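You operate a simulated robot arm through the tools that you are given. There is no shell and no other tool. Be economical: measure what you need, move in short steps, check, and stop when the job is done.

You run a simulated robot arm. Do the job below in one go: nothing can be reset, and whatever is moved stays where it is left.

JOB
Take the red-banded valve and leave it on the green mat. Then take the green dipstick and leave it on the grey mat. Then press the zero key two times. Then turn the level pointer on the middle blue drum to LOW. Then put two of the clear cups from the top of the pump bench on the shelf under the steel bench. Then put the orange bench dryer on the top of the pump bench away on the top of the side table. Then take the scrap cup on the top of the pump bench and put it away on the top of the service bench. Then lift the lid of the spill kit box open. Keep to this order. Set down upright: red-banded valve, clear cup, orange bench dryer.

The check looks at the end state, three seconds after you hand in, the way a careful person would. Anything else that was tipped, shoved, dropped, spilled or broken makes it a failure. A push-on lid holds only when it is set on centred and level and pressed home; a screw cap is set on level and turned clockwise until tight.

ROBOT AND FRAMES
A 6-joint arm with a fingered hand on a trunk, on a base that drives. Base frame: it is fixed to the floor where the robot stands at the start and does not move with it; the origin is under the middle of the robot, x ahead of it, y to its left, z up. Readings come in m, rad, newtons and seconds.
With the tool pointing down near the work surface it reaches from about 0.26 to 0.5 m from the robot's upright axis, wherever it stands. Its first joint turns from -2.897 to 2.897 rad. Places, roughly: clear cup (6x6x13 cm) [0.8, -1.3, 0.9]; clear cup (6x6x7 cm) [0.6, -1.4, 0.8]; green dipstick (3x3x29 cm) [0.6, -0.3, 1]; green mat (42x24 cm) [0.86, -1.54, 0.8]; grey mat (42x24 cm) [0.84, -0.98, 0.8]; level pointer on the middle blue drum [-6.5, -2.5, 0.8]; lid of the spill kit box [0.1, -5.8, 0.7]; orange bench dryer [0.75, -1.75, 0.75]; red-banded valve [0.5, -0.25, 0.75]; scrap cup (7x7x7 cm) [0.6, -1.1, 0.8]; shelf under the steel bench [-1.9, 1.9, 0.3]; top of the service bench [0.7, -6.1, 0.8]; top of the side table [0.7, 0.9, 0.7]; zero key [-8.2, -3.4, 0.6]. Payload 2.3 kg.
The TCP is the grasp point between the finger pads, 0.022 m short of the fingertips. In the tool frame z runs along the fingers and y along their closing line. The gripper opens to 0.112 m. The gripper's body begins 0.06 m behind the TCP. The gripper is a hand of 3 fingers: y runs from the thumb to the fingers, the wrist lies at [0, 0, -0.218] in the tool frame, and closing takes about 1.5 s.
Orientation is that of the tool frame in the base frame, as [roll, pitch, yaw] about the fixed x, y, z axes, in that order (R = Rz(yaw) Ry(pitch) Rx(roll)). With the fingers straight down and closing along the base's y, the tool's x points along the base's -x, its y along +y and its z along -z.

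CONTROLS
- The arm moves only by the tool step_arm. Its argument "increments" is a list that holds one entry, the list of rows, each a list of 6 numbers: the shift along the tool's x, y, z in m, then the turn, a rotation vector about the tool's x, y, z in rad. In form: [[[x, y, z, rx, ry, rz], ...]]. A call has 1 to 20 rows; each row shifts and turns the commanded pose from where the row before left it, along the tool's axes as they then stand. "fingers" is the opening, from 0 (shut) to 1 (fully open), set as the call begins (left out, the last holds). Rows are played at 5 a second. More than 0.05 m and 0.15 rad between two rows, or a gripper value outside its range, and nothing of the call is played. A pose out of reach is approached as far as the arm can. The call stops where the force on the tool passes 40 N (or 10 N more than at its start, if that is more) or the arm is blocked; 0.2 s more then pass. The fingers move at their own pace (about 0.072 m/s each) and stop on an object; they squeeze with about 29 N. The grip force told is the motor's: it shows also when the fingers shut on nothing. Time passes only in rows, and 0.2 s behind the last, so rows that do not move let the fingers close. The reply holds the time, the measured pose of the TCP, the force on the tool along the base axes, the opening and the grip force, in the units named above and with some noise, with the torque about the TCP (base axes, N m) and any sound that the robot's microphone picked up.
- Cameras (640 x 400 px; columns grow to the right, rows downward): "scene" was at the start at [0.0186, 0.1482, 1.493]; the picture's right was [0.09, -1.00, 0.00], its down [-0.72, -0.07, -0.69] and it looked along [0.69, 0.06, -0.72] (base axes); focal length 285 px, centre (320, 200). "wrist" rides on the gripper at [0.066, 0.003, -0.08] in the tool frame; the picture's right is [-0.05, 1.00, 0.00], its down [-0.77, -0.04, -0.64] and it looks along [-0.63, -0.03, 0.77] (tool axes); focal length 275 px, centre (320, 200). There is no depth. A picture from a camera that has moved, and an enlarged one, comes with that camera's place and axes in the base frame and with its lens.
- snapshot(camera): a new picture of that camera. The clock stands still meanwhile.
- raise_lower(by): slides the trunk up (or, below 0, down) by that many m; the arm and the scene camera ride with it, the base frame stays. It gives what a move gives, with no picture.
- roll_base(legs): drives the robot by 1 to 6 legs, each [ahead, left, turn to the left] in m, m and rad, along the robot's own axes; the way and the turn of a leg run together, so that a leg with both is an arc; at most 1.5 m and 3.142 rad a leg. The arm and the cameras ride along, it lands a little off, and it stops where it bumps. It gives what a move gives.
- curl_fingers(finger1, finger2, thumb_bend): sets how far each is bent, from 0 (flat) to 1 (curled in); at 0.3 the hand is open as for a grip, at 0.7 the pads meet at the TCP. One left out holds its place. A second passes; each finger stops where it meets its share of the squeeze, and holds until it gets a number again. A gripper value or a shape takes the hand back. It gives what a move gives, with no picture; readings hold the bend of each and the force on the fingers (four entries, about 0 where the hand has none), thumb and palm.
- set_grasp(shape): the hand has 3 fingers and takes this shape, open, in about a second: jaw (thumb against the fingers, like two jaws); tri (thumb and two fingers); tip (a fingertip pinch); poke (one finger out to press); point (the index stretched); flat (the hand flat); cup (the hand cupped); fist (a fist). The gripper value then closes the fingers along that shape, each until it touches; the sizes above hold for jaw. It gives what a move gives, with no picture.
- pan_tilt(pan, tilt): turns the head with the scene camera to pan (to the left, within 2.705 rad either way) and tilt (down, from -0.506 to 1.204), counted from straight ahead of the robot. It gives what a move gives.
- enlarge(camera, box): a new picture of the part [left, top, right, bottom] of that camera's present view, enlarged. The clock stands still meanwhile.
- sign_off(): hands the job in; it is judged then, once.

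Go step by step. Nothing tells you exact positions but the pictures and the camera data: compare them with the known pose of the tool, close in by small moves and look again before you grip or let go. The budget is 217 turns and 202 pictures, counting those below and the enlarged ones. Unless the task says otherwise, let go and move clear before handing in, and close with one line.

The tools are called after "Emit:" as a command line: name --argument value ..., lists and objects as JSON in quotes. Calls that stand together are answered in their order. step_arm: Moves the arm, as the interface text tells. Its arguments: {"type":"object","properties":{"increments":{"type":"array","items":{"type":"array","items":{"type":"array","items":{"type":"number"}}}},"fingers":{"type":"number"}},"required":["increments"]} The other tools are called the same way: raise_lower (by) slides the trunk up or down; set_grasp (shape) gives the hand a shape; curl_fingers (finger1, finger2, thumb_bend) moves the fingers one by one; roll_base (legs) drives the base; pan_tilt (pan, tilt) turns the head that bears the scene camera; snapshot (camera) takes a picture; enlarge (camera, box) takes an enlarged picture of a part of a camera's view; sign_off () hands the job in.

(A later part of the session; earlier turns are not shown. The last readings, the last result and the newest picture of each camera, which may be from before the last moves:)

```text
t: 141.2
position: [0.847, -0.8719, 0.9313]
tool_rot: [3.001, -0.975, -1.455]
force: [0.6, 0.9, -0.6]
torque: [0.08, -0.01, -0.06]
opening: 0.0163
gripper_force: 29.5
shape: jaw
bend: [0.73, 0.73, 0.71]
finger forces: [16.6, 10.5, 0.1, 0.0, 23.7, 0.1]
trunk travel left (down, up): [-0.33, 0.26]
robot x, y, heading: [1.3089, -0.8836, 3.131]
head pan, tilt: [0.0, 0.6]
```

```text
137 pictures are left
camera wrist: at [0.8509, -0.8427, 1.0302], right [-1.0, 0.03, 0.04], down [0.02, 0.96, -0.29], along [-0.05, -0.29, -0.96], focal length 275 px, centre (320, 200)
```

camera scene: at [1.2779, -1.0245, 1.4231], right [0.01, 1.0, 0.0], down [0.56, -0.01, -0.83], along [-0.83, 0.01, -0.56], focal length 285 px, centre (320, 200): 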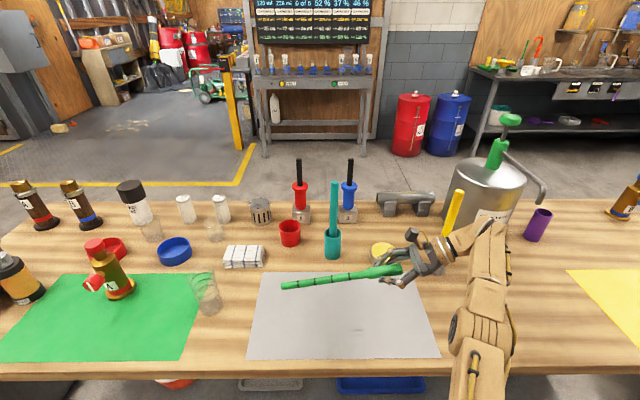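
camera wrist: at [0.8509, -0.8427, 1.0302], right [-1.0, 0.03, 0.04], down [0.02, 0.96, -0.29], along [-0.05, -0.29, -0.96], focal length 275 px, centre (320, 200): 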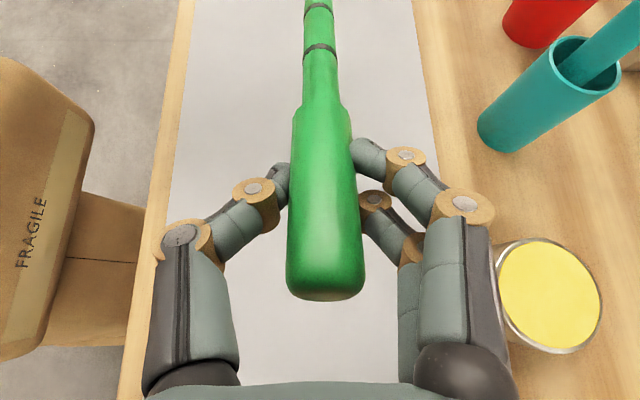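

Well placed over the grey mat, clear of the yellow tin. I lower step by step.

Emit:
raise_lower --by -0.08

Emit:
snapshot --camera "scene"

```text
t: 142.3
position: [0.8463, -0.8723, 0.8519]
tool_rot: [3.0, -0.977, -1.456]
force: [0.6, 0.1, -0.6]
torque: [-0.03, 0.0, -0.01]
opening: 0.0163
gripper_force: 29.9
shape: jaw
bend: [0.73, 0.73, 0.71]
finger forces: [17.3, 12.1, 0.0, 0.1, 23.8, 0.0]
trunk travel left (down, up): [-0.25, 0.34]
robot x, y, heading: [1.3073, -0.8858, 3.133]
head pan, tilt: [0.0, 0.6]
```

```text
136 pictures are left
camera scene: at [1.278, -1.0246, 1.3431], right [0.01, 1.0, 0.0], down [0.56, -0.01, -0.83], along [-0.83, 0.01, -0.56], focal length 285 px, centre (320, 200)
```

scene: 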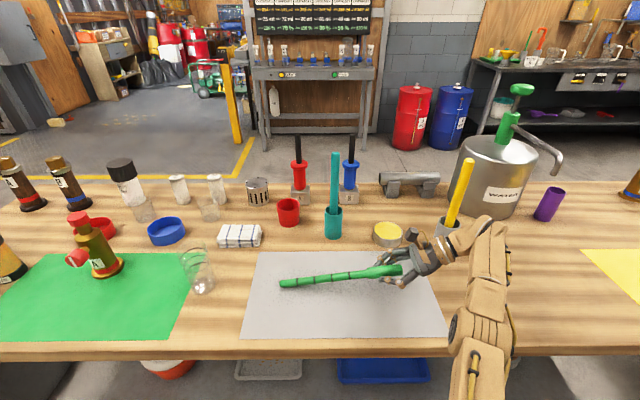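

Emit:
raise_lower --by -0.012

Emit:
raise_lower --by -0.008

Emit:
enlarge --camera "scene" --box '[230, 220, 470, 350]'

```text
t: 142.9
position: [0.8472, -0.8719, 0.8402]
tool_rot: [2.999, -0.975, -1.455]
force: [-0.7, -1.2, 0.1]
torque: [-0.09, 0.03, -0.06]
opening: 0.0162
gripper_force: 28.9
shape: jaw
bend: [0.73, 0.73, 0.71]
finger forces: [17.4, 12.4, 0.0, 0.0, 23.6, 0.0]
trunk travel left (down, up): [-0.238, 0.352]
robot x, y, heading: [1.3082, -0.884, 3.133]
head pan, tilt: [0.0, 0.6]
```

```text
t: 143.5
position: [0.847, -0.8721, 0.832]
tool_rot: [3.001, -0.975, -1.456]
force: [-1.0, -1.2, 1.1]
torque: [-0.11, -0.01, -0.04]
opening: 0.016
gripper_force: 29.2
shape: jaw
bend: [0.73, 0.73, 0.72]
finger forces: [16.0, 11.6, 0.0, 0.0, 23.5, 0.1]
trunk travel left (down, up): [-0.23, 0.36]
robot x, y, heading: [1.3094, -0.8827, 3.132]
head pan, tilt: [0.0, 0.6]
```

```text
2.67 times, centred on (350, 285) of scene
camera zoom: at [1.278, -1.0245, 1.323], right [0.01, 1.0, 0.0], down [0.56, -0.01, -0.83], along [-0.83, 0.01, -0.56], focal length 760 px, centre (240, -27)
```

zoom: 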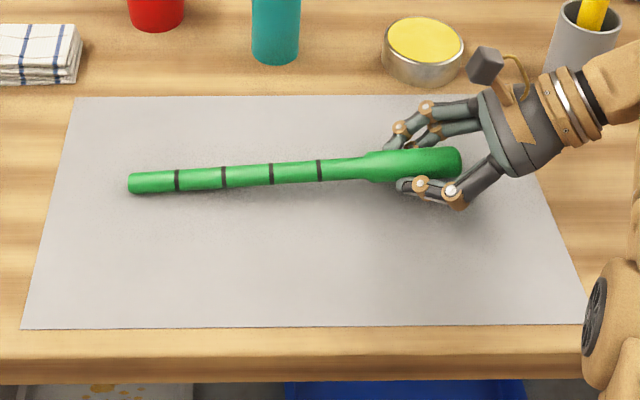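

The tip rests on the mat. A little lower for the handle end.

Emit:
raise_lower --by -0.006

Emit:
raise_lower --by -0.004

```text
t: 144.1
position: [0.8468, -0.8712, 0.825]
tool_rot: [3.0, -0.975, -1.456]
force: [-0.4, 0.4, 0.7]
torque: [-0.15, -0.02, -0.04]
opening: 0.0163
gripper_force: 28.9
shape: jaw
bend: [0.73, 0.72, 0.72]
finger forces: [16.2, 12.1, 0.0, 0.0, 23.5, 0.0]
trunk travel left (down, up): [-0.224, 0.366]
robot x, y, heading: [1.3054, -0.8823, 3.131]
head pan, tilt: [0.0, 0.6]
```

```text
t: 144.6
position: [0.8476, -0.8708, 0.8216]
tool_rot: [2.997, -0.974, -1.454]
force: [-1.9, 0.9, 6.5]
torque: [-0.2, 0.07, -0.06]
opening: 0.0162
gripper_force: 29.2
shape: jaw
bend: [0.73, 0.72, 0.72]
finger forces: [16.5, 18.9, 0.0, 0.1, 23.4, 0.0]
trunk travel left (down, up): [-0.22, 0.37]
robot x, y, heading: [1.307, -0.8829, 3.128]
head pan, tilt: [0.0, 0.6]
```

Contact. I open the fingers slowly and check.

Emit:
step_arm --increments '[[[0, 0, 0, 0, 0, 0], [0, 0, 0, 0, 0, 0], [0, 0, 0, 0, 0, 0], [0, 0, 0, 0, 0, 0]]]' --fingers 0.3

Emit:
step_arm --increments '[[[0, 0, 0, 0, 0, 0], [0, 0, 0, 0, 0, 0], [0, 0, 0, 0, 0, 0], [0, 0, 0, 0, 0, 0]]]' --fingers 0.5

Emit:
raise_lower --by 0.25

Emit:
snapshot --camera "scene"

```text
t: 145.6
position: [0.8462, -0.8722, 0.8226]
tool_rot: [2.999, -0.977, -1.455]
force: [1.0, 0.2, 1.5]
torque: [-0.03, 0.05, 0.01]
opening: 0.0326
gripper_force: 0.1
shape: jaw
bend: [0.74, 0.75, 0.7]
finger forces: [0.0, 2.5, 0.0, 0.1, 0.1, 0.1]
trunk travel left (down, up): [-0.22, 0.37]
robot x, y, heading: [1.3106, -0.884, 3.131]
head pan, tilt: [0.0, 0.6]
```

```text
t: 146.6
position: [0.8469, -0.8718, 0.8213]
tool_rot: [2.999, -0.975, -1.456]
force: [0.0, -0.1, -0.8]
torque: [0.0, -0.04, -0.03]
opening: 0.0556
gripper_force: 0.0
shape: jaw
bend: [0.73, 0.73, 0.7]
finger forces: [0.0, 0.1, 0.1, 0.0, 0.0, 0.0]
trunk travel left (down, up): [-0.22, 0.37]
robot x, y, heading: [1.308, -0.8821, 3.131]
head pan, tilt: [0.0, 0.6]
```

```text
t: 149.2
position: [0.8459, -0.8729, 1.0713]
tool_rot: [3.0, -0.976, -1.455]
force: [0.7, -1.6, -0.1]
torque: [-0.01, -0.01, 0.01]
opening: 0.0553
gripper_force: 0.0
shape: jaw
bend: [0.73, 0.73, 0.7]
finger forces: [0.1, 0.0, 0.0, 0.0, 0.0, 0.0]
trunk travel left (down, up): [-0.47, 0.12]
robot x, y, heading: [1.3103, -0.885, 3.131]
head pan, tilt: [0.0, 0.6]
```

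```text
134 pictures are left
camera scene: at [1.2779, -1.0246, 1.563], right [0.01, 1.0, 0.0], down [0.56, -0.01, -0.83], along [-0.83, 0.01, -0.56], focal length 285 px, centre (320, 200)
```

scene: 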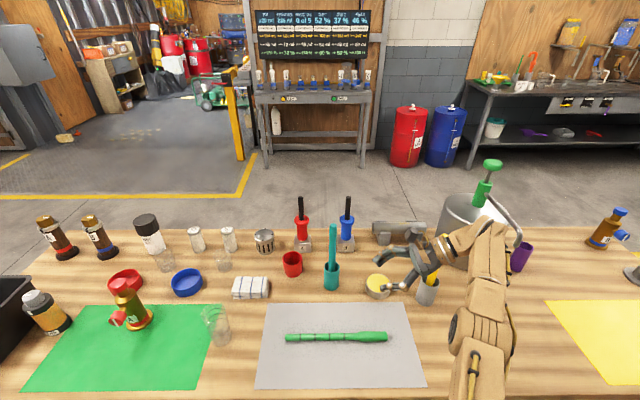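

The dipstick lies on the grey mat. Next the zero key at (-8.2,-3.4): I back off, restore the hand to straight down, and survey the way west.

Emit:
roll_base --legs '[[-0.5, 0, 0]]'

Emit:
step_arm --increments '[[[0, 0, 0, 0, -0.14, 0], [0, 0, 0, 0, -0.14, 0], [0, 0, 0, 0, -0.14, 0], [0, 0, 0, 0, -0.14, 0], [0, 0, 0, 0, -0.14, 0], [0, 0, 0, 0, -0.14, 0], [0, 0, 0, 0, -0.14, 0], [0, 0, 0, 0, 0, -0.143], [0, 0, 0, 0, 0, -0.143], [0, 0, 0, 0, 0, -0.143], [0, 0, 0, 0, 0, -0.143], [0, 0, 0, 0, 0, -0.143], [0, 0, 0, 0, 0, -0.143], [0, 0, 0, 0, 0, -0.143], [0, 0, 0, 0, 0, -0.143], [0, 0, 0, 0, 0, -0.143], [0, 0, 0, 0, 0, -0.143], [0, 0, 0, 0, 0, -0.143]]]'

Emit:
pan_tilt --pan 0.3 --tilt 0.2

Emit:
snapshot --camera "scene"

```text
t: 152.2
position: [1.3538, -0.878, 1.0724]
tool_rot: [3.0, -0.975, -1.456]
force: [0.4, 0.0, 1.2]
torque: [-0.02, 0.02, 0.02]
opening: 0.0554
gripper_force: 0.0
shape: jaw
bend: [0.73, 0.73, 0.7]
finger forces: [0.0, 0.0, 0.1, 0.0, 0.0, 0.0]
trunk travel left (down, up): [-0.47, 0.12]
robot x, y, heading: [1.8163, -0.8865, 3.13]
head pan, tilt: [0.0, 0.6]
```

```text
t: 155.9
position: [1.3362, -0.8724, 1.0773]
tool_rot: [3.141, 0.079, -0.001]
force: [-0.1, 0.3, -0.3]
torque: [-0.05, 0.03, -0.03]
opening: 0.0554
gripper_force: 0.0
shape: jaw
bend: [0.73, 0.73, 0.7]
finger forces: [0.1, 0.1, 0.1, 0.1, 0.0, 0.1]
out of reach, approached as far as the arm can: row 2, 3, 4, 6
trunk travel left (down, up): [-0.47, 0.12]
robot x, y, heading: [1.8176, -0.8901, 3.13]
head pan, tilt: [0.0, 0.6]
```

```text
t: 156.8
position: [1.337, -0.873, 1.0775]
tool_rot: [-3.141, 0.078, -0.003]
force: [0.5, -0.4, -0.5]
torque: [-0.02, 0.02, -0.03]
opening: 0.0553
gripper_force: 0.1
shape: jaw
bend: [0.73, 0.73, 0.7]
finger forces: [0.0, 0.0, 0.1, 0.0, 0.1, 0.0]
trunk travel left (down, up): [-0.47, 0.12]
robot x, y, heading: [1.818, -0.8909, 3.128]
head pan, tilt: [0.3, 0.201]
```

```text
133 pictures are left
camera scene: at [1.784, -1.0576, 1.5998], right [-0.28, 0.96, 0.0], down [0.19, 0.06, -0.98], along [-0.94, -0.28, -0.2], focal length 285 px, centre (320, 200)
```

scene: 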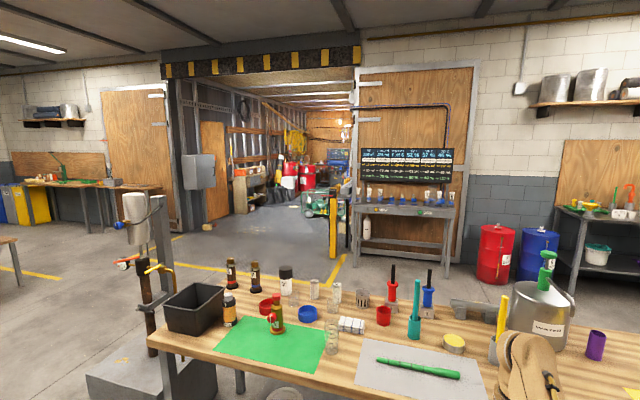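

There is a doorway to another bay around y -2…-4.2 at x≈-1.9. I drive round the stand at y≈-3.4 and up to the doorway.

Emit:
roll_base --legs '[[0, 1.3, 0], [0, 1.2, 0.012], [1.4, 0, 0], [1.2, 0, 0]]'

Emit:
pan_tilt --pan 0 --tilt 0.25

Emit:
snapshot --camera "scene"

```text
t: 181.4
position: [-1.2502, -3.4518, 1.078]
tool_rot: [-3.14, 0.078, 0.018]
force: [0.3, 0.5, 0.4]
torque: [-0.01, 0.01, 0.03]
opening: 0.0555
gripper_force: 0.0
shape: jaw
bend: [0.73, 0.73, 0.7]
finger forces: [0.1, 0.0, 0.0, 0.1, 0.0, 0.1]
trunk travel left (down, up): [-0.47, 0.12]
robot x, y, heading: [-0.7689, -3.4602, -3.131]
head pan, tilt: [0.3, 0.201]
```

```text
t: 182.2
position: [-1.2495, -3.4528, 1.0783]
tool_rot: [3.14, 0.078, 0.016]
force: [0.0, -0.3, -0.2]
torque: [0.01, 0.0, 0.01]
opening: 0.0551
gripper_force: 0.0
shape: jaw
bend: [0.73, 0.73, 0.7]
finger forces: [0.0, 0.1, 0.0, 0.1, 0.0, 0.0]
trunk travel left (down, up): [-0.47, 0.12]
robot x, y, heading: [-0.7707, -3.4645, -3.13]
head pan, tilt: [0.0, 0.25]
```

```text
132 pictures are left
camera scene: at [-0.804, -3.6003, 1.5953], right [-0.01, 1.0, 0.0], down [0.25, 0.0, -0.97], along [-0.97, -0.01, -0.25], focal length 285 px, centre (320, 200)
```

scene: 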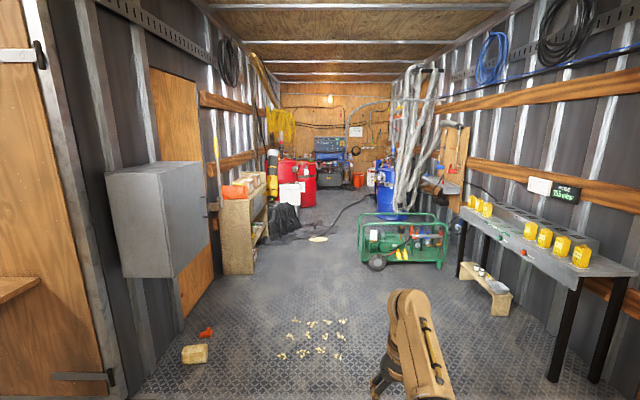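

A container bay opens ahead: scattered bits and blocks on the floor to avoid, a green generator right, and a machine at the far end where the zero key should be. I zoom in.

Emit:
enlarge --camera "scene" --box '[240, 90, 440, 215]'

Emit:
enlarge --camera "scene" --box '[180, 190, 460, 390]'

```text
3.20 times, centred on (340, 152) of scene
camera zoom: at [-0.804, -3.6003, 1.5953], right [-0.01, 1.0, 0.0], down [0.25, 0.0, -0.97], along [-0.97, -0.01, -0.25], focal length 912 px, centre (256, 352)
```

zoom: 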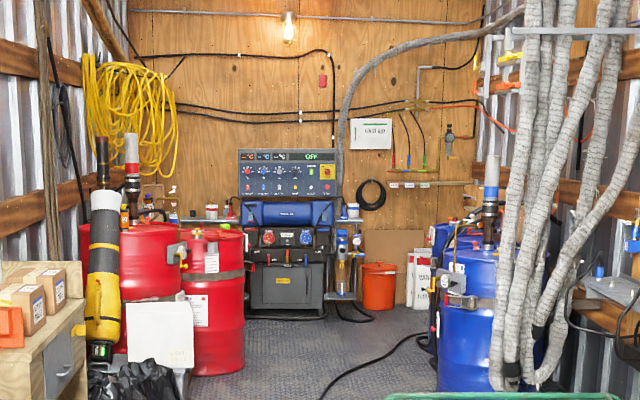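

```text
2.00 times, centred on (320, 290) of scene
camera zoom: at [-0.804, -3.6003, 1.5953], right [-0.01, 1.0, 0.0], down [0.25, 0.0, -0.97], along [-0.97, -0.01, -0.25], focal length 570 px, centre (320, 20)
```

zoom: 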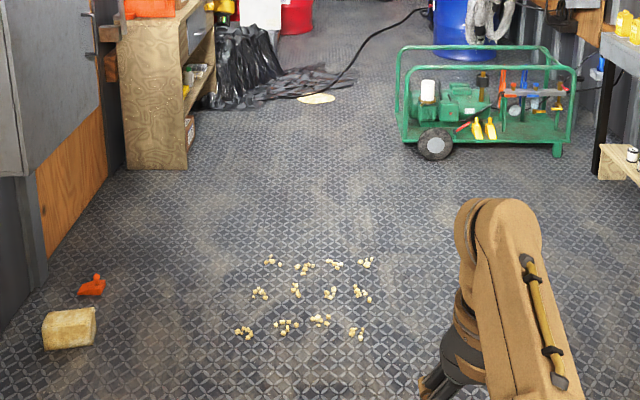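

I steer right of the scattered bits, then stop before the generator and look again.

Emit:
roll_base --legs '[[0, -0.48, -0.01], [1.3, 0, 0], [1.25, 0, 0]]'

Emit:
pan_tilt --pan 0.15 --tilt 0.45

Emit:
snapshot --camera "scene"

```text
t: 197.2
position: [-3.8035, -2.8936, 1.0776]
tool_rot: [-3.14, 0.076, -0.027]
force: [0.3, -0.2, 0.1]
torque: [-0.01, 0.01, -0.01]
opening: 0.0553
gripper_force: 0.1
shape: jaw
bend: [0.73, 0.73, 0.7]
finger forces: [0.1, 0.0, 0.0, 0.1, 0.0, 0.1]
trunk travel left (down, up): [-0.47, 0.12]
robot x, y, heading: [-3.3277, -2.9256, 3.102]
head pan, tilt: [0.0, 0.25]
```

```text
t: 197.9
position: [-3.8029, -2.8929, 1.0775]
tool_rot: [3.141, 0.077, -0.03]
force: [0.0, -0.5, 0.2]
torque: [0.01, 0.01, -0.02]
opening: 0.0554
gripper_force: 0.1
shape: jaw
bend: [0.73, 0.73, 0.7]
finger forces: [0.0, 0.0, 0.0, 0.0, 0.0, 0.0]
trunk travel left (down, up): [-0.47, 0.12]
robot x, y, heading: [-3.3248, -2.9225, 3.103]
head pan, tilt: [0.15, 0.45]
```

```text
129 pictures are left
camera scene: at [-3.3625, -3.0761, 1.5767], right [-0.11, 0.99, 0.0], down [0.43, 0.05, -0.9], along [-0.9, -0.1, -0.43], focal length 285 px, centre (320, 200)
```

scene: 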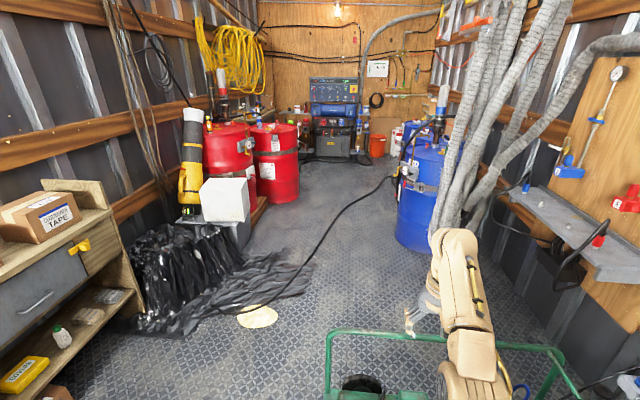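

The aisle between generator and puddle/black sheet is narrow but passable at y≈-3.38. I shift left and go forward.

Emit:
roll_base --legs '[[0, 0.46, 0.039]]'

Emit:
pan_tilt --pan 0 --tilt 0.7

Emit:
snapshot --camera "scene"

```text
t: 200.7
position: [-3.8151, -3.3777, 1.0782]
tool_rot: [-3.14, 0.078, 0.009]
force: [-0.3, -0.9, 1.6]
torque: [0.0, 0.03, 0.04]
opening: 0.0555
gripper_force: 0.2
shape: jaw
bend: [0.73, 0.73, 0.7]
finger forces: [0.0, 0.0, 0.1, 0.1, 0.1, 0.0]
trunk travel left (down, up): [-0.47, 0.12]
robot x, y, heading: [-3.3332, -3.3926, 3.148]
head pan, tilt: [0.15, 0.45]
```

```text
t: 201.4
position: [-3.8135, -3.3779, 1.0785]
tool_rot: [3.14, 0.079, 0.008]
force: [0.2, -0.3, 0.1]
torque: [-0.01, -0.01, 0.01]
opening: 0.0553
gripper_force: 0.0
shape: jaw
bend: [0.73, 0.73, 0.7]
finger forces: [0.0, 0.0, 0.0, 0.0, 0.0, 0.1]
trunk travel left (down, up): [-0.47, 0.12]
robot x, y, heading: [-3.3352, -3.3927, 3.142]
head pan, tilt: [0.0, 0.7]
```

```text
128 pictures are left
camera scene: at [-3.3604, -3.5308, 1.5545], right [0.0, 1.0, 0.0], down [0.64, 0.0, -0.77], along [-0.77, 0.0, -0.64], focal length 285 px, centre (320, 200)
```

scene: 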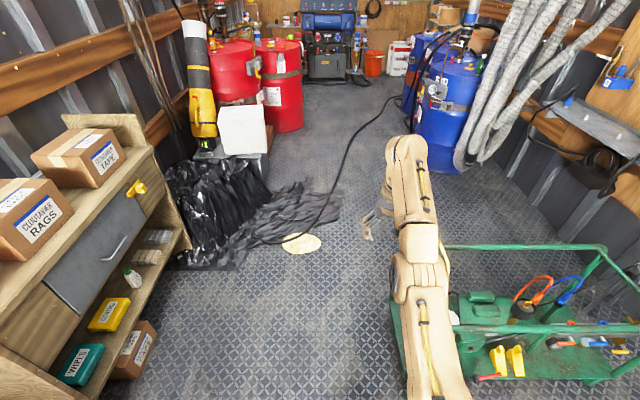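

Emit:
roll_base --legs '[[0.9, 0, 0], [0.7, 0, 0]]'

Emit:
snapshot --camera "scene"

```text
t: 209.6
position: [-5.4084, -3.3995, 1.078]
tool_rot: [-3.142, 0.077, 0.023]
force: [-0.5, 0.1, 0.4]
torque: [0.01, 0.01, 0.02]
opening: 0.0554
gripper_force: 0.0
shape: jaw
bend: [0.73, 0.73, 0.7]
finger forces: [0.1, 0.0, 0.0, 0.1, 0.1, 0.1]
trunk travel left (down, up): [-0.47, 0.12]
robot x, y, heading: [-4.9273, -3.4062, -3.131]
head pan, tilt: [0.0, 0.7]
```

```text
127 pictures are left
camera scene: at [-4.9532, -3.5457, 1.5544], right [-0.01, 1.0, 0.0], down [0.64, 0.01, -0.76], along [-0.76, -0.01, -0.64], focal length 285 px, centre (320, 200)
```

scene: 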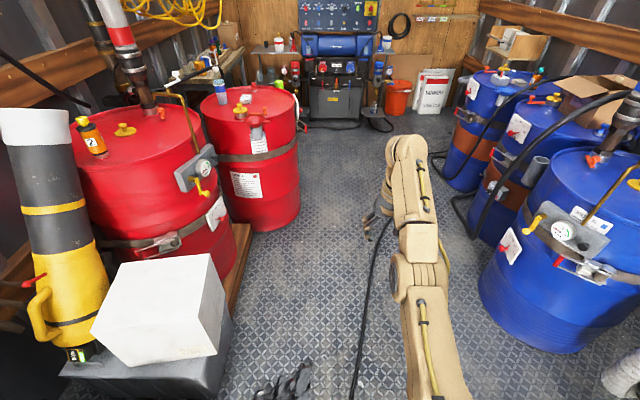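

Past the narrow spot. I drive on down the middle to the far panel.

Emit:
roll_base --legs '[[1.1, 0, -0.01], [0.95, 0, 0]]'

Emit:
pan_tilt --pan 0 --tilt 0.5

Emit:
snapshot --camera "scene"

```text
t: 219.7
position: [-7.4396, -3.4512, 1.0765]
tool_rot: [3.141, 0.077, 0.05]
force: [0.0, -0.8, 0.1]
torque: [0.0, 0.03, 0.0]
opening: 0.0553
gripper_force: 0.1
shape: jaw
bend: [0.73, 0.73, 0.7]
finger forces: [0.1, 0.1, 0.1, 0.1, 0.0, 0.0]
trunk travel left (down, up): [-0.47, 0.12]
robot x, y, heading: [-6.9645, -3.4425, -3.098]
head pan, tilt: [0.0, 0.7]
```

```text
t: 220.4
position: [-7.4396, -3.4517, 1.0779]
tool_rot: [-3.141, 0.079, 0.052]
force: [-0.4, -0.4, 0.3]
torque: [0.05, 0.02, -0.03]
opening: 0.0554
gripper_force: 0.1
shape: jaw
bend: [0.73, 0.73, 0.7]
finger forces: [0.0, 0.1, 0.1, 0.0, 0.0, 0.0]
trunk travel left (down, up): [-0.47, 0.12]
robot x, y, heading: [-6.9602, -3.4432, -3.104]
head pan, tilt: [0.0, 0.499]
```

```text
126 pictures are left
camera scene: at [-6.9871, -3.5847, 1.5721], right [-0.04, 1.0, 0.0], down [0.48, 0.02, -0.88], along [-0.88, -0.04, -0.48], focal length 285 px, centre (320, 200)
```

scene: 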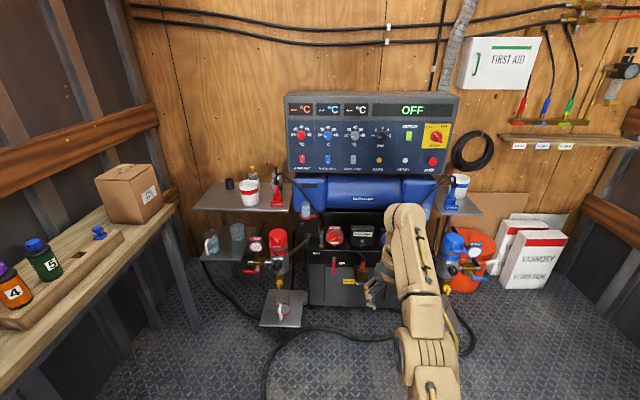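

I look closely at the machine face around the expected key place.

Emit:
roll_base --legs '[[0.0, 0, -0.038]]'

Emit:
enlarge --camera "scene" --box '[270, 190, 470, 320]'

Emit:
snapshot --camera "wrist"

```text
t: 221.2
position: [-7.4393, -3.4327, 1.0775]
tool_rot: [-3.14, 0.077, 0.014]
force: [0.5, -0.8, 0.7]
torque: [0.02, -0.04, 0.01]
opening: 0.0554
gripper_force: 0.1
shape: jaw
bend: [0.73, 0.73, 0.7]
finger forces: [0.0, 0.1, 0.0, 0.0, 0.0, 0.0]
trunk travel left (down, up): [-0.47, 0.12]
robot x, y, heading: [-6.9591, -3.4415, -3.14]
head pan, tilt: [0.0, 0.499]
```

```text
3.08 times, centred on (370, 255) of scene
camera zoom: at [-6.9926, -3.5835, 1.5722], right [0.0, 1.0, 0.0], down [0.48, 0.0, -0.88], along [-0.88, 0.0, -0.48], focal length 877 px, centre (166, 31)
```

zoom: 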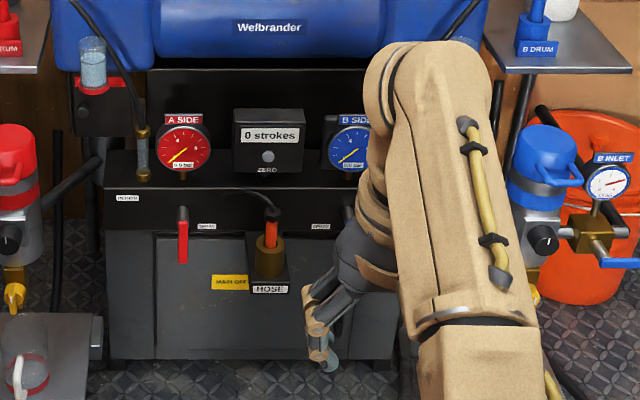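

```text
124 pictures are left
camera wrist: at [-7.3685, -3.4356, 1.1518], right [-0.03, -1.0, 0.0], down [-0.72, 0.03, 0.69], along [-0.69, 0.02, -0.72], focal length 275 px, centre (320, 200)
```

wrist: 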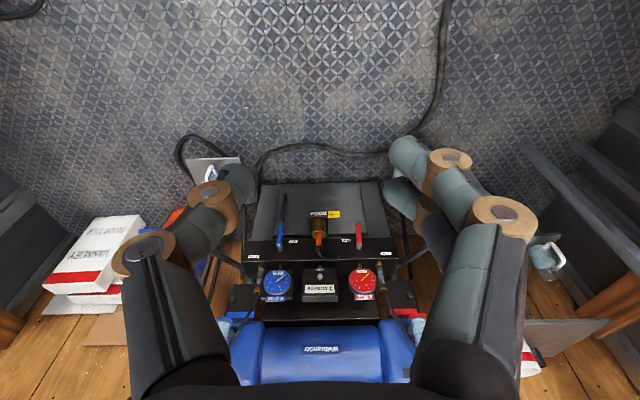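

The ZERO button sits under the "0 strokes" display. I enlarge the wrist view to triangulate it.

Emit:
enlarge --camera "wrist" --box '[230, 180, 410, 330]'

```text
2.67 times, centred on (320, 255) of wrist
camera zoom: at [-7.3685, -3.4356, 1.1518], right [-0.03, -1.0, 0.0], down [-0.72, 0.03, 0.69], along [-0.69, 0.02, -0.72], focal length 734 px, centre (320, 53)
```

zoom: 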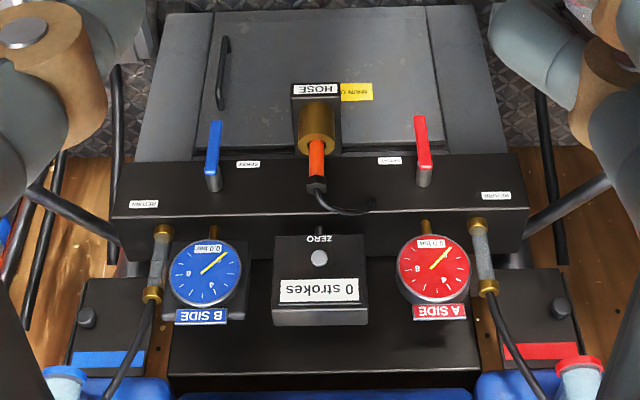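

Button at about (-8.21,-3.409,0.655) on a vertical face. I shape the hand to poke and see where the finger tip is.

Emit:
set_grasp --shape "poke"

Emit:
snapshot --camera "wrist"

Emit:
snapshot --camera "scene"

```text
t: 222.1
position: [-7.4397, -3.4332, 1.0776]
tool_rot: [-3.141, 0.08, 0.011]
force: [0.2, 0.7, -0.4]
torque: [0.0, -0.02, 0.03]
opening: 0.0
gripper_force: 0.0
shape: poke
bend: [1.0, 1.0, 0.46]
finger forces: [0.0, 0.0, 0.1, 0.0, 0.0, 0.0]
trunk travel left (down, up): [-0.47, 0.12]
robot x, y, heading: [-6.9589, -3.4444, -3.136]
head pan, tilt: [0.0, 0.499]
```

```text
122 pictures are left
camera wrist: at [-7.3685, -3.4357, 1.1518], right [-0.03, -1.0, 0.0], down [-0.72, 0.03, 0.69], along [-0.69, 0.02, -0.72], focal length 275 px, centre (320, 200)
```

wrist: 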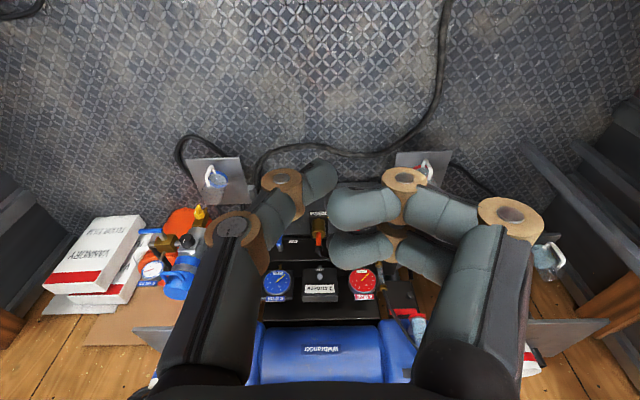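

```text
121 pictures are left
camera scene: at [-6.9925, -3.5836, 1.5722], right [0.0, 1.0, 0.0], down [0.48, 0.0, -0.88], along [-0.88, 0.0, -0.48], focal length 285 px, centre (320, 200)
```

scene: 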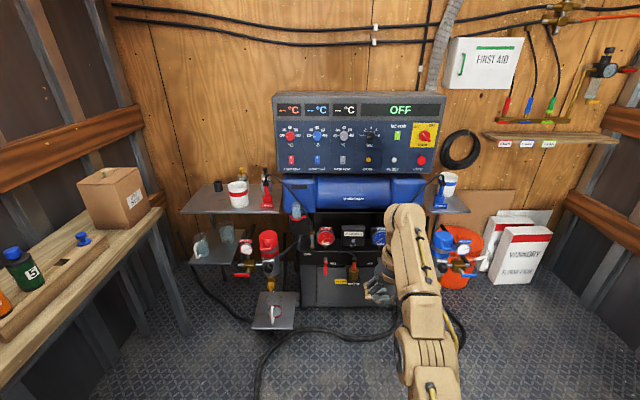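

Emit:
set_grasp --shape "point"

Emit:
snapshot --camera "wrist"

```text
t: 223.0
position: [-7.4398, -3.4325, 1.0784]
tool_rot: [3.141, 0.077, 0.013]
force: [-0.7, -0.1, -0.5]
torque: [-0.02, 0.0, 0.0]
opening: 0.0001
gripper_force: 0.0
shape: point
bend: [0.27, 1.0, 0.5]
finger forces: [0.0, 0.1, 0.0, 0.0, 0.0, 0.0]
trunk travel left (down, up): [-0.47, 0.12]
robot x, y, heading: [-6.9613, -3.4436, -3.142]
head pan, tilt: [0.0, 0.499]
```

```text
120 pictures are left
camera wrist: at [-7.3685, -3.4357, 1.1518], right [-0.03, -1.0, 0.0], down [-0.72, 0.03, 0.69], along [-0.69, 0.02, -0.72], focal length 275 px, centre (320, 200)
```

wrist: 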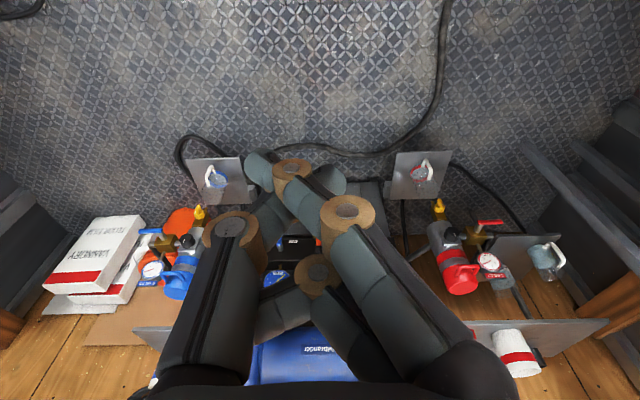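

The point shape crosses oddly. I curl the two fingers fully and keep the thumb nearly straight as a poker.

Emit:
set_grasp --shape "poke"

Emit:
curl_fingers --finger1 1 --finger2 1 --thumb_bend 0.3

Emit:
snapshot --camera "wrist"

Emit:
enlarge --camera "scene" --box '[330, 190, 470, 320]'

```text
t: 223.9
position: [-7.4405, -3.4329, 1.0781]
tool_rot: [3.141, 0.076, 0.013]
force: [0.0, 0.3, 0.4]
torque: [0.02, 0.0, 0.0]
opening: 0.0
gripper_force: 0.1
shape: poke
bend: [0.98, 1.0, 1.0]
finger forces: [0.1, 0.0, 0.0, 0.0, 0.0, 0.0]
trunk travel left (down, up): [-0.47, 0.12]
robot x, y, heading: [-6.9614, -3.4444, -3.14]
head pan, tilt: [0.0, 0.499]
```

```text
t: 224.9
position: [-7.4397, -3.4323, 1.0768]
tool_rot: [-3.141, 0.078, 0.011]
force: [0.1, -0.6, 0.6]
torque: [0.04, 0.0, 0.04]
opening: 0.0167
gripper_force: 0.0
shape: fingers
bend: [0.8, 1.0, 0.41]
finger forces: [0.0, 0.0, 0.0, 0.1, 0.1, 0.0]
trunk travel left (down, up): [-0.47, 0.12]
robot x, y, heading: [-6.9641, -3.4415, -3.145]
head pan, tilt: [0.0, 0.499]
```

```text
119 pictures are left
camera wrist: at [-7.3685, -3.4357, 1.1518], right [-0.03, -1.0, 0.0], down [-0.72, 0.03, 0.69], along [-0.69, 0.02, -0.72], focal length 275 px, centre (320, 200)
```

wrist: 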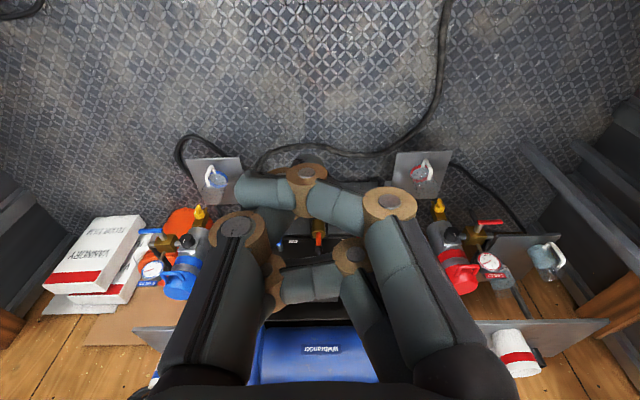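

```text
3.08 times, centred on (400, 255) of scene
camera zoom: at [-6.9925, -3.5836, 1.5722], right [0.0, 1.0, 0.0], down [0.48, 0.0, -0.88], along [-0.88, 0.0, -0.48], focal length 877 px, centre (74, 31)
```

zoom: 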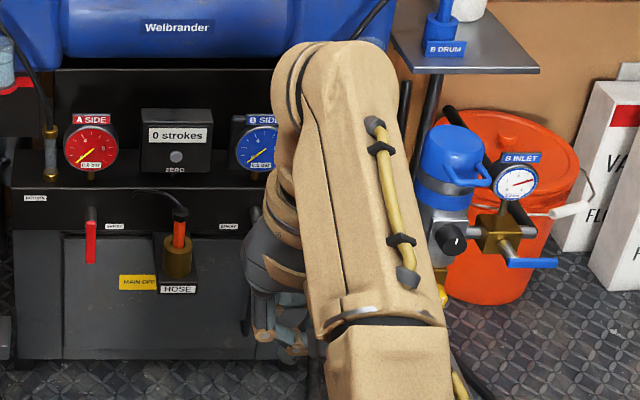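

Fingers got entangled; I reopen to jaw first, then curl only the two fingers.

Emit:
set_grasp --shape "jaw"

Emit:
step_arm --increments '[[[0, 0, 0, 0, 0, 0], [0, 0, 0, 0, 0, 0], [0, 0, 0, 0, 0, 0], [0, 0, 0, 0, 0, 0]]]' --fingers 1

Emit:
curl_fingers --finger1 0.2 --finger2 1 --thumb_bend 1

Emit:
snapshot --camera "wrist"

```text
t: 225.8
position: [-7.44, -3.4325, 1.0775]
tool_rot: [3.141, 0.077, 0.012]
force: [-0.1, 0.2, 0.0]
torque: [0.03, 0.03, 0.02]
opening: 0.112
gripper_force: 0.0
shape: jaw
bend: [0.3, 0.3, 0.3]
finger forces: [0.1, 0.0, 0.0, 0.1, 0.0, 0.0]
trunk travel left (down, up): [-0.47, 0.12]
robot x, y, heading: [-6.9618, -3.4424, -3.141]
head pan, tilt: [0.0, 0.499]
```

```text
t: 226.8
position: [-7.4399, -3.4333, 1.0781]
tool_rot: [3.141, 0.076, 0.011]
force: [0.4, 0.9, -0.1]
torque: [0.01, 0.03, 0.01]
opening: 0.1119
gripper_force: 0.2
shape: jaw
bend: [0.3, 0.3, 0.3]
finger forces: [0.0, 0.0, 0.0, 0.0, 0.1, 0.0]
trunk travel left (down, up): [-0.47, 0.12]
robot x, y, heading: [-6.9632, -3.4443, -3.142]
head pan, tilt: [0.0, 0.499]
```

```text
t: 227.8
position: [-7.44, -3.4325, 1.0788]
tool_rot: [3.141, 0.075, 0.013]
force: [0.4, 1.0, 0.2]
torque: [-0.01, 0.02, 0.0]
opening: 0.0451
gripper_force: 0.0
shape: fingers
bend: [0.2, 0.9, 0.92]
finger forces: [0.0, 0.1, 0.0, 0.0, 0.0, 0.0]
trunk travel left (down, up): [-0.47, 0.12]
robot x, y, heading: [-6.9606, -3.4429, -3.139]
head pan, tilt: [0.0, 0.499]
```

```text
117 pictures are left
camera wrist: at [-7.3685, -3.4357, 1.1518], right [-0.03, -1.0, 0.0], down [-0.72, 0.03, 0.69], along [-0.69, 0.02, -0.72], focal length 275 px, centre (320, 200)
```

wrist: 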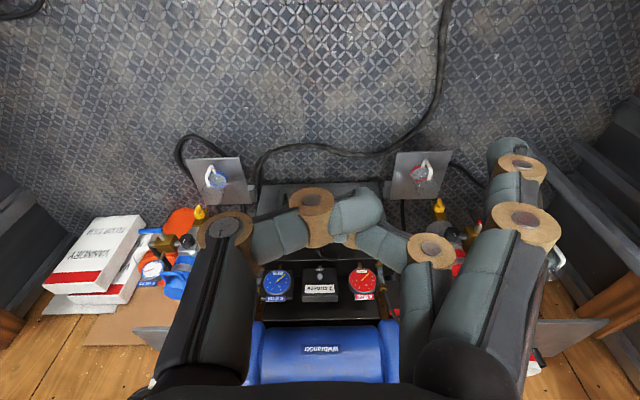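

Now finger 1 is a clear pointer with the rest curled. I lower the trunk and tilt the hand up to point forward, well short of the machine.

Emit:
raise_lower --by -0.38

Emit:
step_arm --increments '[[[-0.01, 0, 0, 0, -0.14, 0], [-0.01, 0, 0, 0, -0.14, 0], [-0.01, 0, 0, 0, -0.14, 0], [0, 0, 0.005, 0, -0.14, 0], [0, 0, 0.01, 0, -0.14, 0], [0, 0, 0.01, 0, -0.14, 0], [0, 0, 0.01, 0, -0.14, 0], [0, 0, 0.01, 0, -0.14, 0], [0, 0, 0.01, 0, -0.14, 0]]]'

Emit:
snapshot --camera "wrist"

```text
t: 231.5
position: [-7.4397, -3.433, 0.6969]
tool_rot: [3.141, 0.077, 0.013]
force: [-1.2, 0.2, -0.2]
torque: [0.05, 0.01, 0.02]
opening: 0.0451
gripper_force: 0.1
shape: fingers
bend: [0.2, 0.9, 0.92]
finger forces: [0.0, 0.0, 0.0, 0.1, 0.0, 0.1]
trunk travel left (down, up): [-0.09, 0.5]
robot x, y, heading: [-6.9594, -3.4412, -3.136]
head pan, tilt: [0.0, 0.499]
```

```text
t: 233.5
position: [-7.6718, -3.4269, 0.731]
tool_rot: [3.136, 1.34, 0.005]
force: [-0.9, -0.5, 0.3]
torque: [0.05, -0.01, -0.01]
opening: 0.0449
gripper_force: 0.0
shape: fingers
bend: [0.2, 0.9, 0.92]
finger forces: [0.0, 0.0, 0.1, 0.1, 0.0, 0.1]
out of reach, approached as far as the arm can: row 1, 2, 3, 4, 5, 6, 7, 8, 9
trunk travel left (down, up): [-0.09, 0.5]
robot x, y, heading: [-6.9613, -3.4398, -3.139]
head pan, tilt: [0.0, 0.499]
```

```text
116 pictures are left
camera wrist: at [-7.5783, -3.4295, 0.6844], right [0.0, -1.0, 0.05], down [0.44, 0.04, 0.9], along [-0.9, 0.02, 0.44], focal length 275 px, centre (320, 200)
```

wrist: 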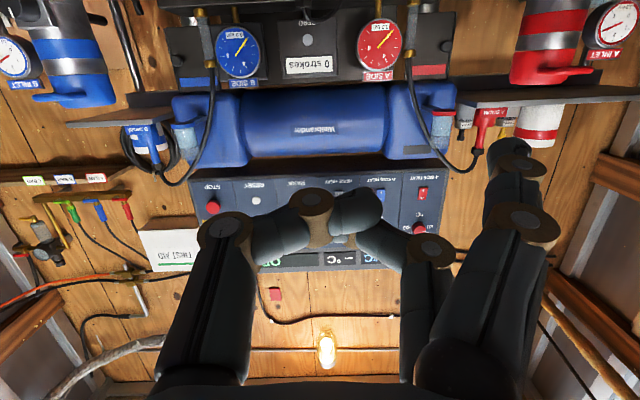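

The button is well in view. I yaw the hand so the pointer finger leads, and lower to key height.

Emit:
step_arm --increments '[[[0, 0, -0.01, 0.115, 0, 0.027], [0, 0, -0.01, 0.115, 0, 0.027], [0, 0, -0.01, 0.115, 0, 0.027]]]'

Emit:
raise_lower --by -0.06

Emit:
roll_base --legs '[[0.0, -0.085, 0], [0.25, 0, 0]]'

Emit:
snapshot --camera "wrist"

Emit:
snapshot --camera "scene"

```text
t: 234.3
position: [-7.6541, -3.4321, 0.7391]
tool_rot: [3.141, 1.338, -0.345]
force: [0.4, -0.8, -0.1]
torque: [-0.01, -0.08, 0.02]
opening: 0.0451
gripper_force: 0.1
shape: fingers
bend: [0.2, 0.9, 0.92]
finger forces: [0.1, 0.0, 0.0, 0.0, 0.1, 0.1]
out of reach, approached as far as the arm can: row 1, 2
trunk travel left (down, up): [-0.09, 0.5]
robot x, y, heading: [-6.9612, -3.4434, -3.137]
head pan, tilt: [0.0, 0.499]
```

```text
t: 235.3
position: [-7.6554, -3.4319, 0.6792]
tool_rot: [-3.14, 1.337, -0.34]
force: [0.7, -0.2, -0.4]
torque: [0.0, -0.01, -0.03]
opening: 0.0451
gripper_force: 0.2
shape: fingers
bend: [0.2, 0.9, 0.92]
finger forces: [0.1, 0.0, 0.1, 0.0, 0.0, 0.0]
trunk travel left (down, up): [-0.03, 0.56]
robot x, y, heading: [-6.9606, -3.4437, -3.139]
head pan, tilt: [0.0, 0.499]
```

```text
t: 237.8
position: [-7.9026, -3.3465, 0.6802]
tool_rot: [-3.14, 1.338, -0.341]
force: [-0.5, -0.2, 0.2]
torque: [0.0, -0.02, 0.03]
opening: 0.0451
gripper_force: 0.0
shape: fingers
bend: [0.2, 0.9, 0.92]
finger forces: [0.0, 0.0, 0.0, 0.0, 0.1, 0.1]
trunk travel left (down, up): [-0.03, 0.56]
robot x, y, heading: [-7.2083, -3.3568, -3.138]
head pan, tilt: [0.0, 0.499]
```

```text
115 pictures are left
camera wrist: at [-7.8151, -3.3817, 0.6326], right [-0.35, -0.94, 0.04], down [0.43, -0.11, 0.9], along [-0.84, 0.33, 0.44], focal length 275 px, centre (320, 200)
```

wrist: 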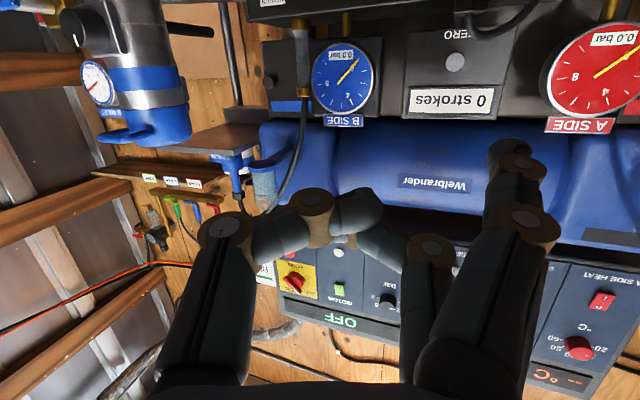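

```text
114 pictures are left
camera scene: at [-7.2399, -3.4998, 1.1322], right [0.0, 1.0, 0.0], down [0.48, 0.0, -0.88], along [-0.88, 0.0, -0.48], focal length 285 px, centre (320, 200)
```

scene: 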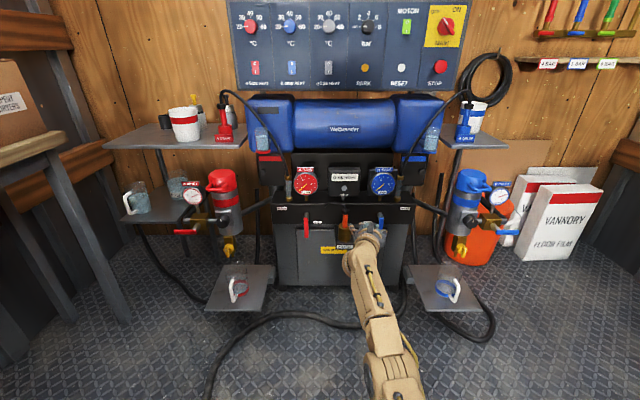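

Finger tip is at about (-7.952,-3.415,0.668), button about (-8.21,-3.406,0.643). I lower 2.5 cm, go forward most of the way and re-check.

Emit:
raise_lower --by -0.025

Emit:
roll_base --legs '[[0.2, -0.009, 0]]'

Emit:
snapshot --camera "wrist"

Emit:
enlarge --camera "scene" --box '[260, 150, 440, 280]'

```text
t: 238.5
position: [-7.9018, -3.3469, 0.6541]
tool_rot: [-3.141, 1.336, -0.341]
force: [-0.2, 0.3, 0.2]
torque: [-0.01, 0.0, -0.02]
opening: 0.0449
gripper_force: 0.0
shape: fingers
bend: [0.2, 0.9, 0.92]
finger forces: [0.0, 0.0, 0.0, 0.0, 0.0, 0.1]
trunk travel left (down, up): [-0.005, 0.585]
robot x, y, heading: [-7.2036, -3.3602, -3.142]
head pan, tilt: [0.0, 0.499]
```

```text
t: 240.1
position: [-8.1046, -3.3394, 0.6545]
tool_rot: [-3.141, 1.336, -0.341]
force: [0.4, 0.1, 0.0]
torque: [-0.01, -0.01, 0.03]
opening: 0.0449
gripper_force: 0.0
shape: fingers
bend: [0.2, 0.9, 0.92]
finger forces: [0.0, 0.1, 0.0, 0.1, 0.0, 0.0]
trunk travel left (down, up): [-0.005, 0.585]
robot x, y, heading: [-7.4113, -3.3509, -3.139]
head pan, tilt: [0.0, 0.499]
```

```text
113 pictures are left
camera wrist: at [-8.0182, -3.3739, 0.6076], right [-0.35, -0.94, 0.04], down [0.43, -0.11, 0.9], along [-0.84, 0.33, 0.44], focal length 275 px, centre (320, 200)
```

wrist: 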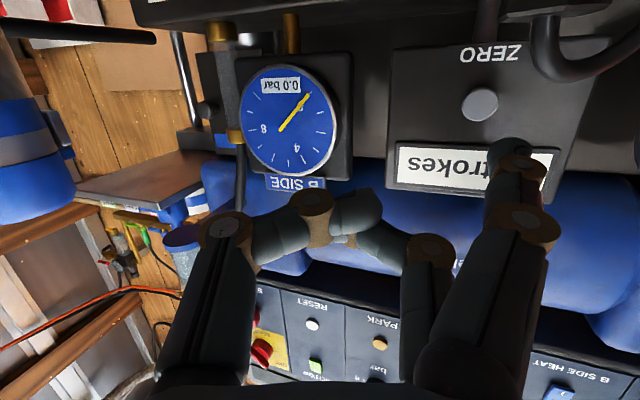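

```text
3.08 times, centred on (350, 215) of scene
camera zoom: at [-7.4428, -3.4913, 1.1072], right [0.0, 1.0, 0.0], down [0.48, 0.0, -0.88], along [-0.88, 0.0, -0.48], focal length 877 px, centre (228, 154)
```

zoom: 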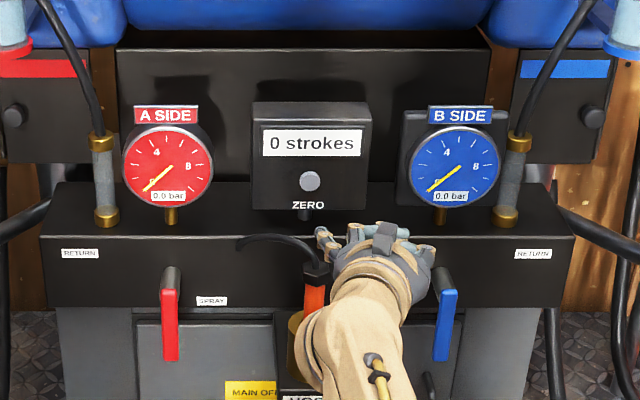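

Alignment is within a few millimetres; the button is about 9 cm ahead. I retract the arm 4 cm, drive the base in, and then press with fine arm steps.

Emit:
step_arm --increments '[[[0.0054, -0.0085, -0.0228, 0, 0, 0], [0.0054, -0.0085, -0.0228, 0, 0, 0]]]'

Emit:
roll_base --legs '[[0.115, 0, 0]]'

Emit:
snapshot --camera "wrist"

Emit:
enlarge --camera "scene" --box '[260, 130, 440, 260]'

```text
t: 240.7
position: [-8.0547, -3.3365, 0.6547]
tool_rot: [3.136, 1.337, -0.346]
force: [-0.2, 1.1, 0.6]
torque: [0.01, 0.0, -0.01]
opening: 0.0451
gripper_force: 0.1
shape: fingers
bend: [0.2, 0.9, 0.92]
finger forces: [0.1, 0.0, 0.1, 0.0, 0.0, 0.1]
out of reach, approached as far as the arm can: row 1
trunk travel left (down, up): [-0.005, 0.585]
robot x, y, heading: [-7.4109, -3.3488, -3.137]
head pan, tilt: [0.0, 0.499]
```

```text
t: 241.9
position: [-8.1664, -3.3366, 0.6545]
tool_rot: [-3.14, 1.336, -0.341]
force: [-0.1, 0.4, -0.9]
torque: [-0.03, -0.04, -0.02]
opening: 0.0452
gripper_force: 0.1
shape: fingers
bend: [0.2, 0.9, 0.92]
finger forces: [0.0, 0.0, 0.0, 0.0, 0.1, 0.0]
trunk travel left (down, up): [-0.005, 0.585]
robot x, y, heading: [-7.5275, -3.3488, -3.141]
head pan, tilt: [0.0, 0.499]
```

```text
111 pictures are left
camera wrist: at [-8.0807, -3.3721, 0.6066], right [-0.35, -0.94, 0.05], down [0.43, -0.11, 0.9], along [-0.84, 0.33, 0.44], focal length 275 px, centre (320, 200)
```

wrist: 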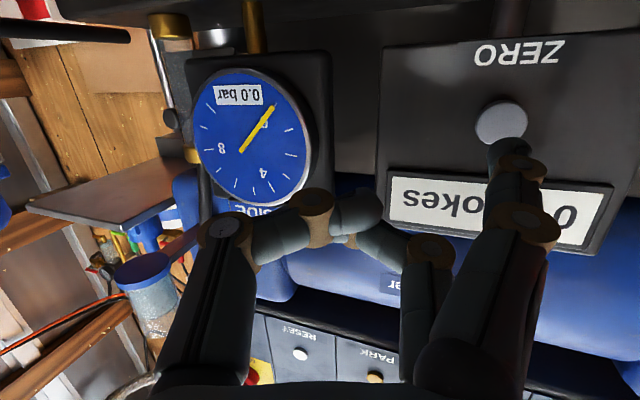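

```text
3.08 times, centred on (350, 195) of scene
camera zoom: at [-7.5558, -3.4916, 1.1072], right [0.0, 1.0, 0.0], down [0.48, 0.0, -0.88], along [-0.88, 0.0, -0.48], focal length 877 px, centre (228, 215)
```

zoom: 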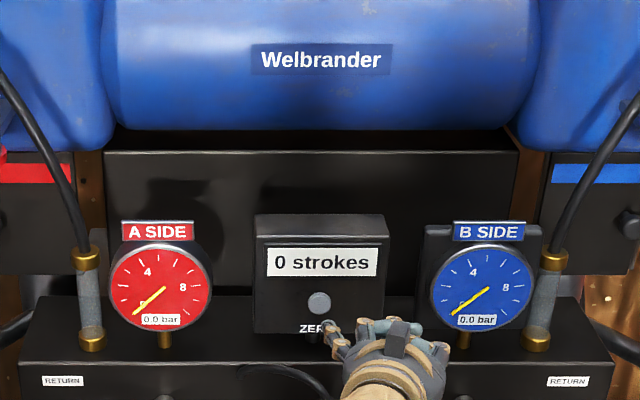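

The tip lies just in front of the button. I press in with fine steps.

Emit:
step_arm --increments '[[[-0.0017, 0.0077, 0.0073, 0, 0, 0], [-0.0017, 0.0027, 0.0073, 0, 0, 0], [-0.0017, 0.0027, 0.0073, 0, 0, 0]]]'

Emit:
snapshot --camera "wrist"

```text
t: 242.7
position: [-8.192, -3.3415, 0.6541]
tool_rot: [3.141, 1.335, -0.341]
force: [-0.4, 0.6, -0.2]
torque: [-0.01, 0.02, 0.02]
opening: 0.0451
gripper_force: 0.0
shape: fingers
bend: [0.2, 0.9, 0.92]
finger forces: [0.0, 0.0, 0.1, 0.0, 0.0, 0.0]
trunk travel left (down, up): [-0.005, 0.585]
robot x, y, heading: [-7.5206, -3.3515, -3.14]
head pan, tilt: [0.0, 0.499]
```

```text
109 pictures are left
camera wrist: at [-8.1061, -3.3767, 0.6065], right [-0.35, -0.94, 0.05], down [0.43, -0.11, 0.9], along [-0.84, 0.33, 0.44], focal length 275 px, centre (320, 200)
```

wrist: 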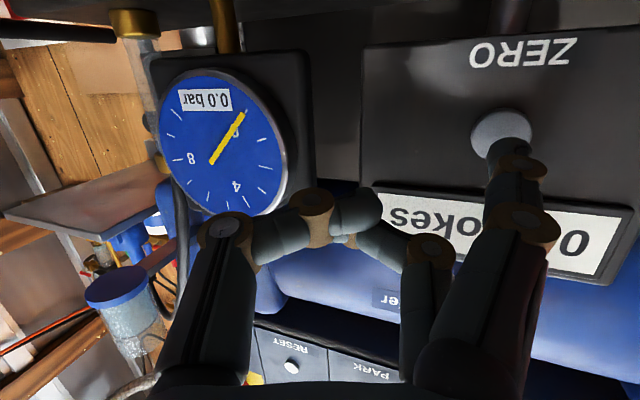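

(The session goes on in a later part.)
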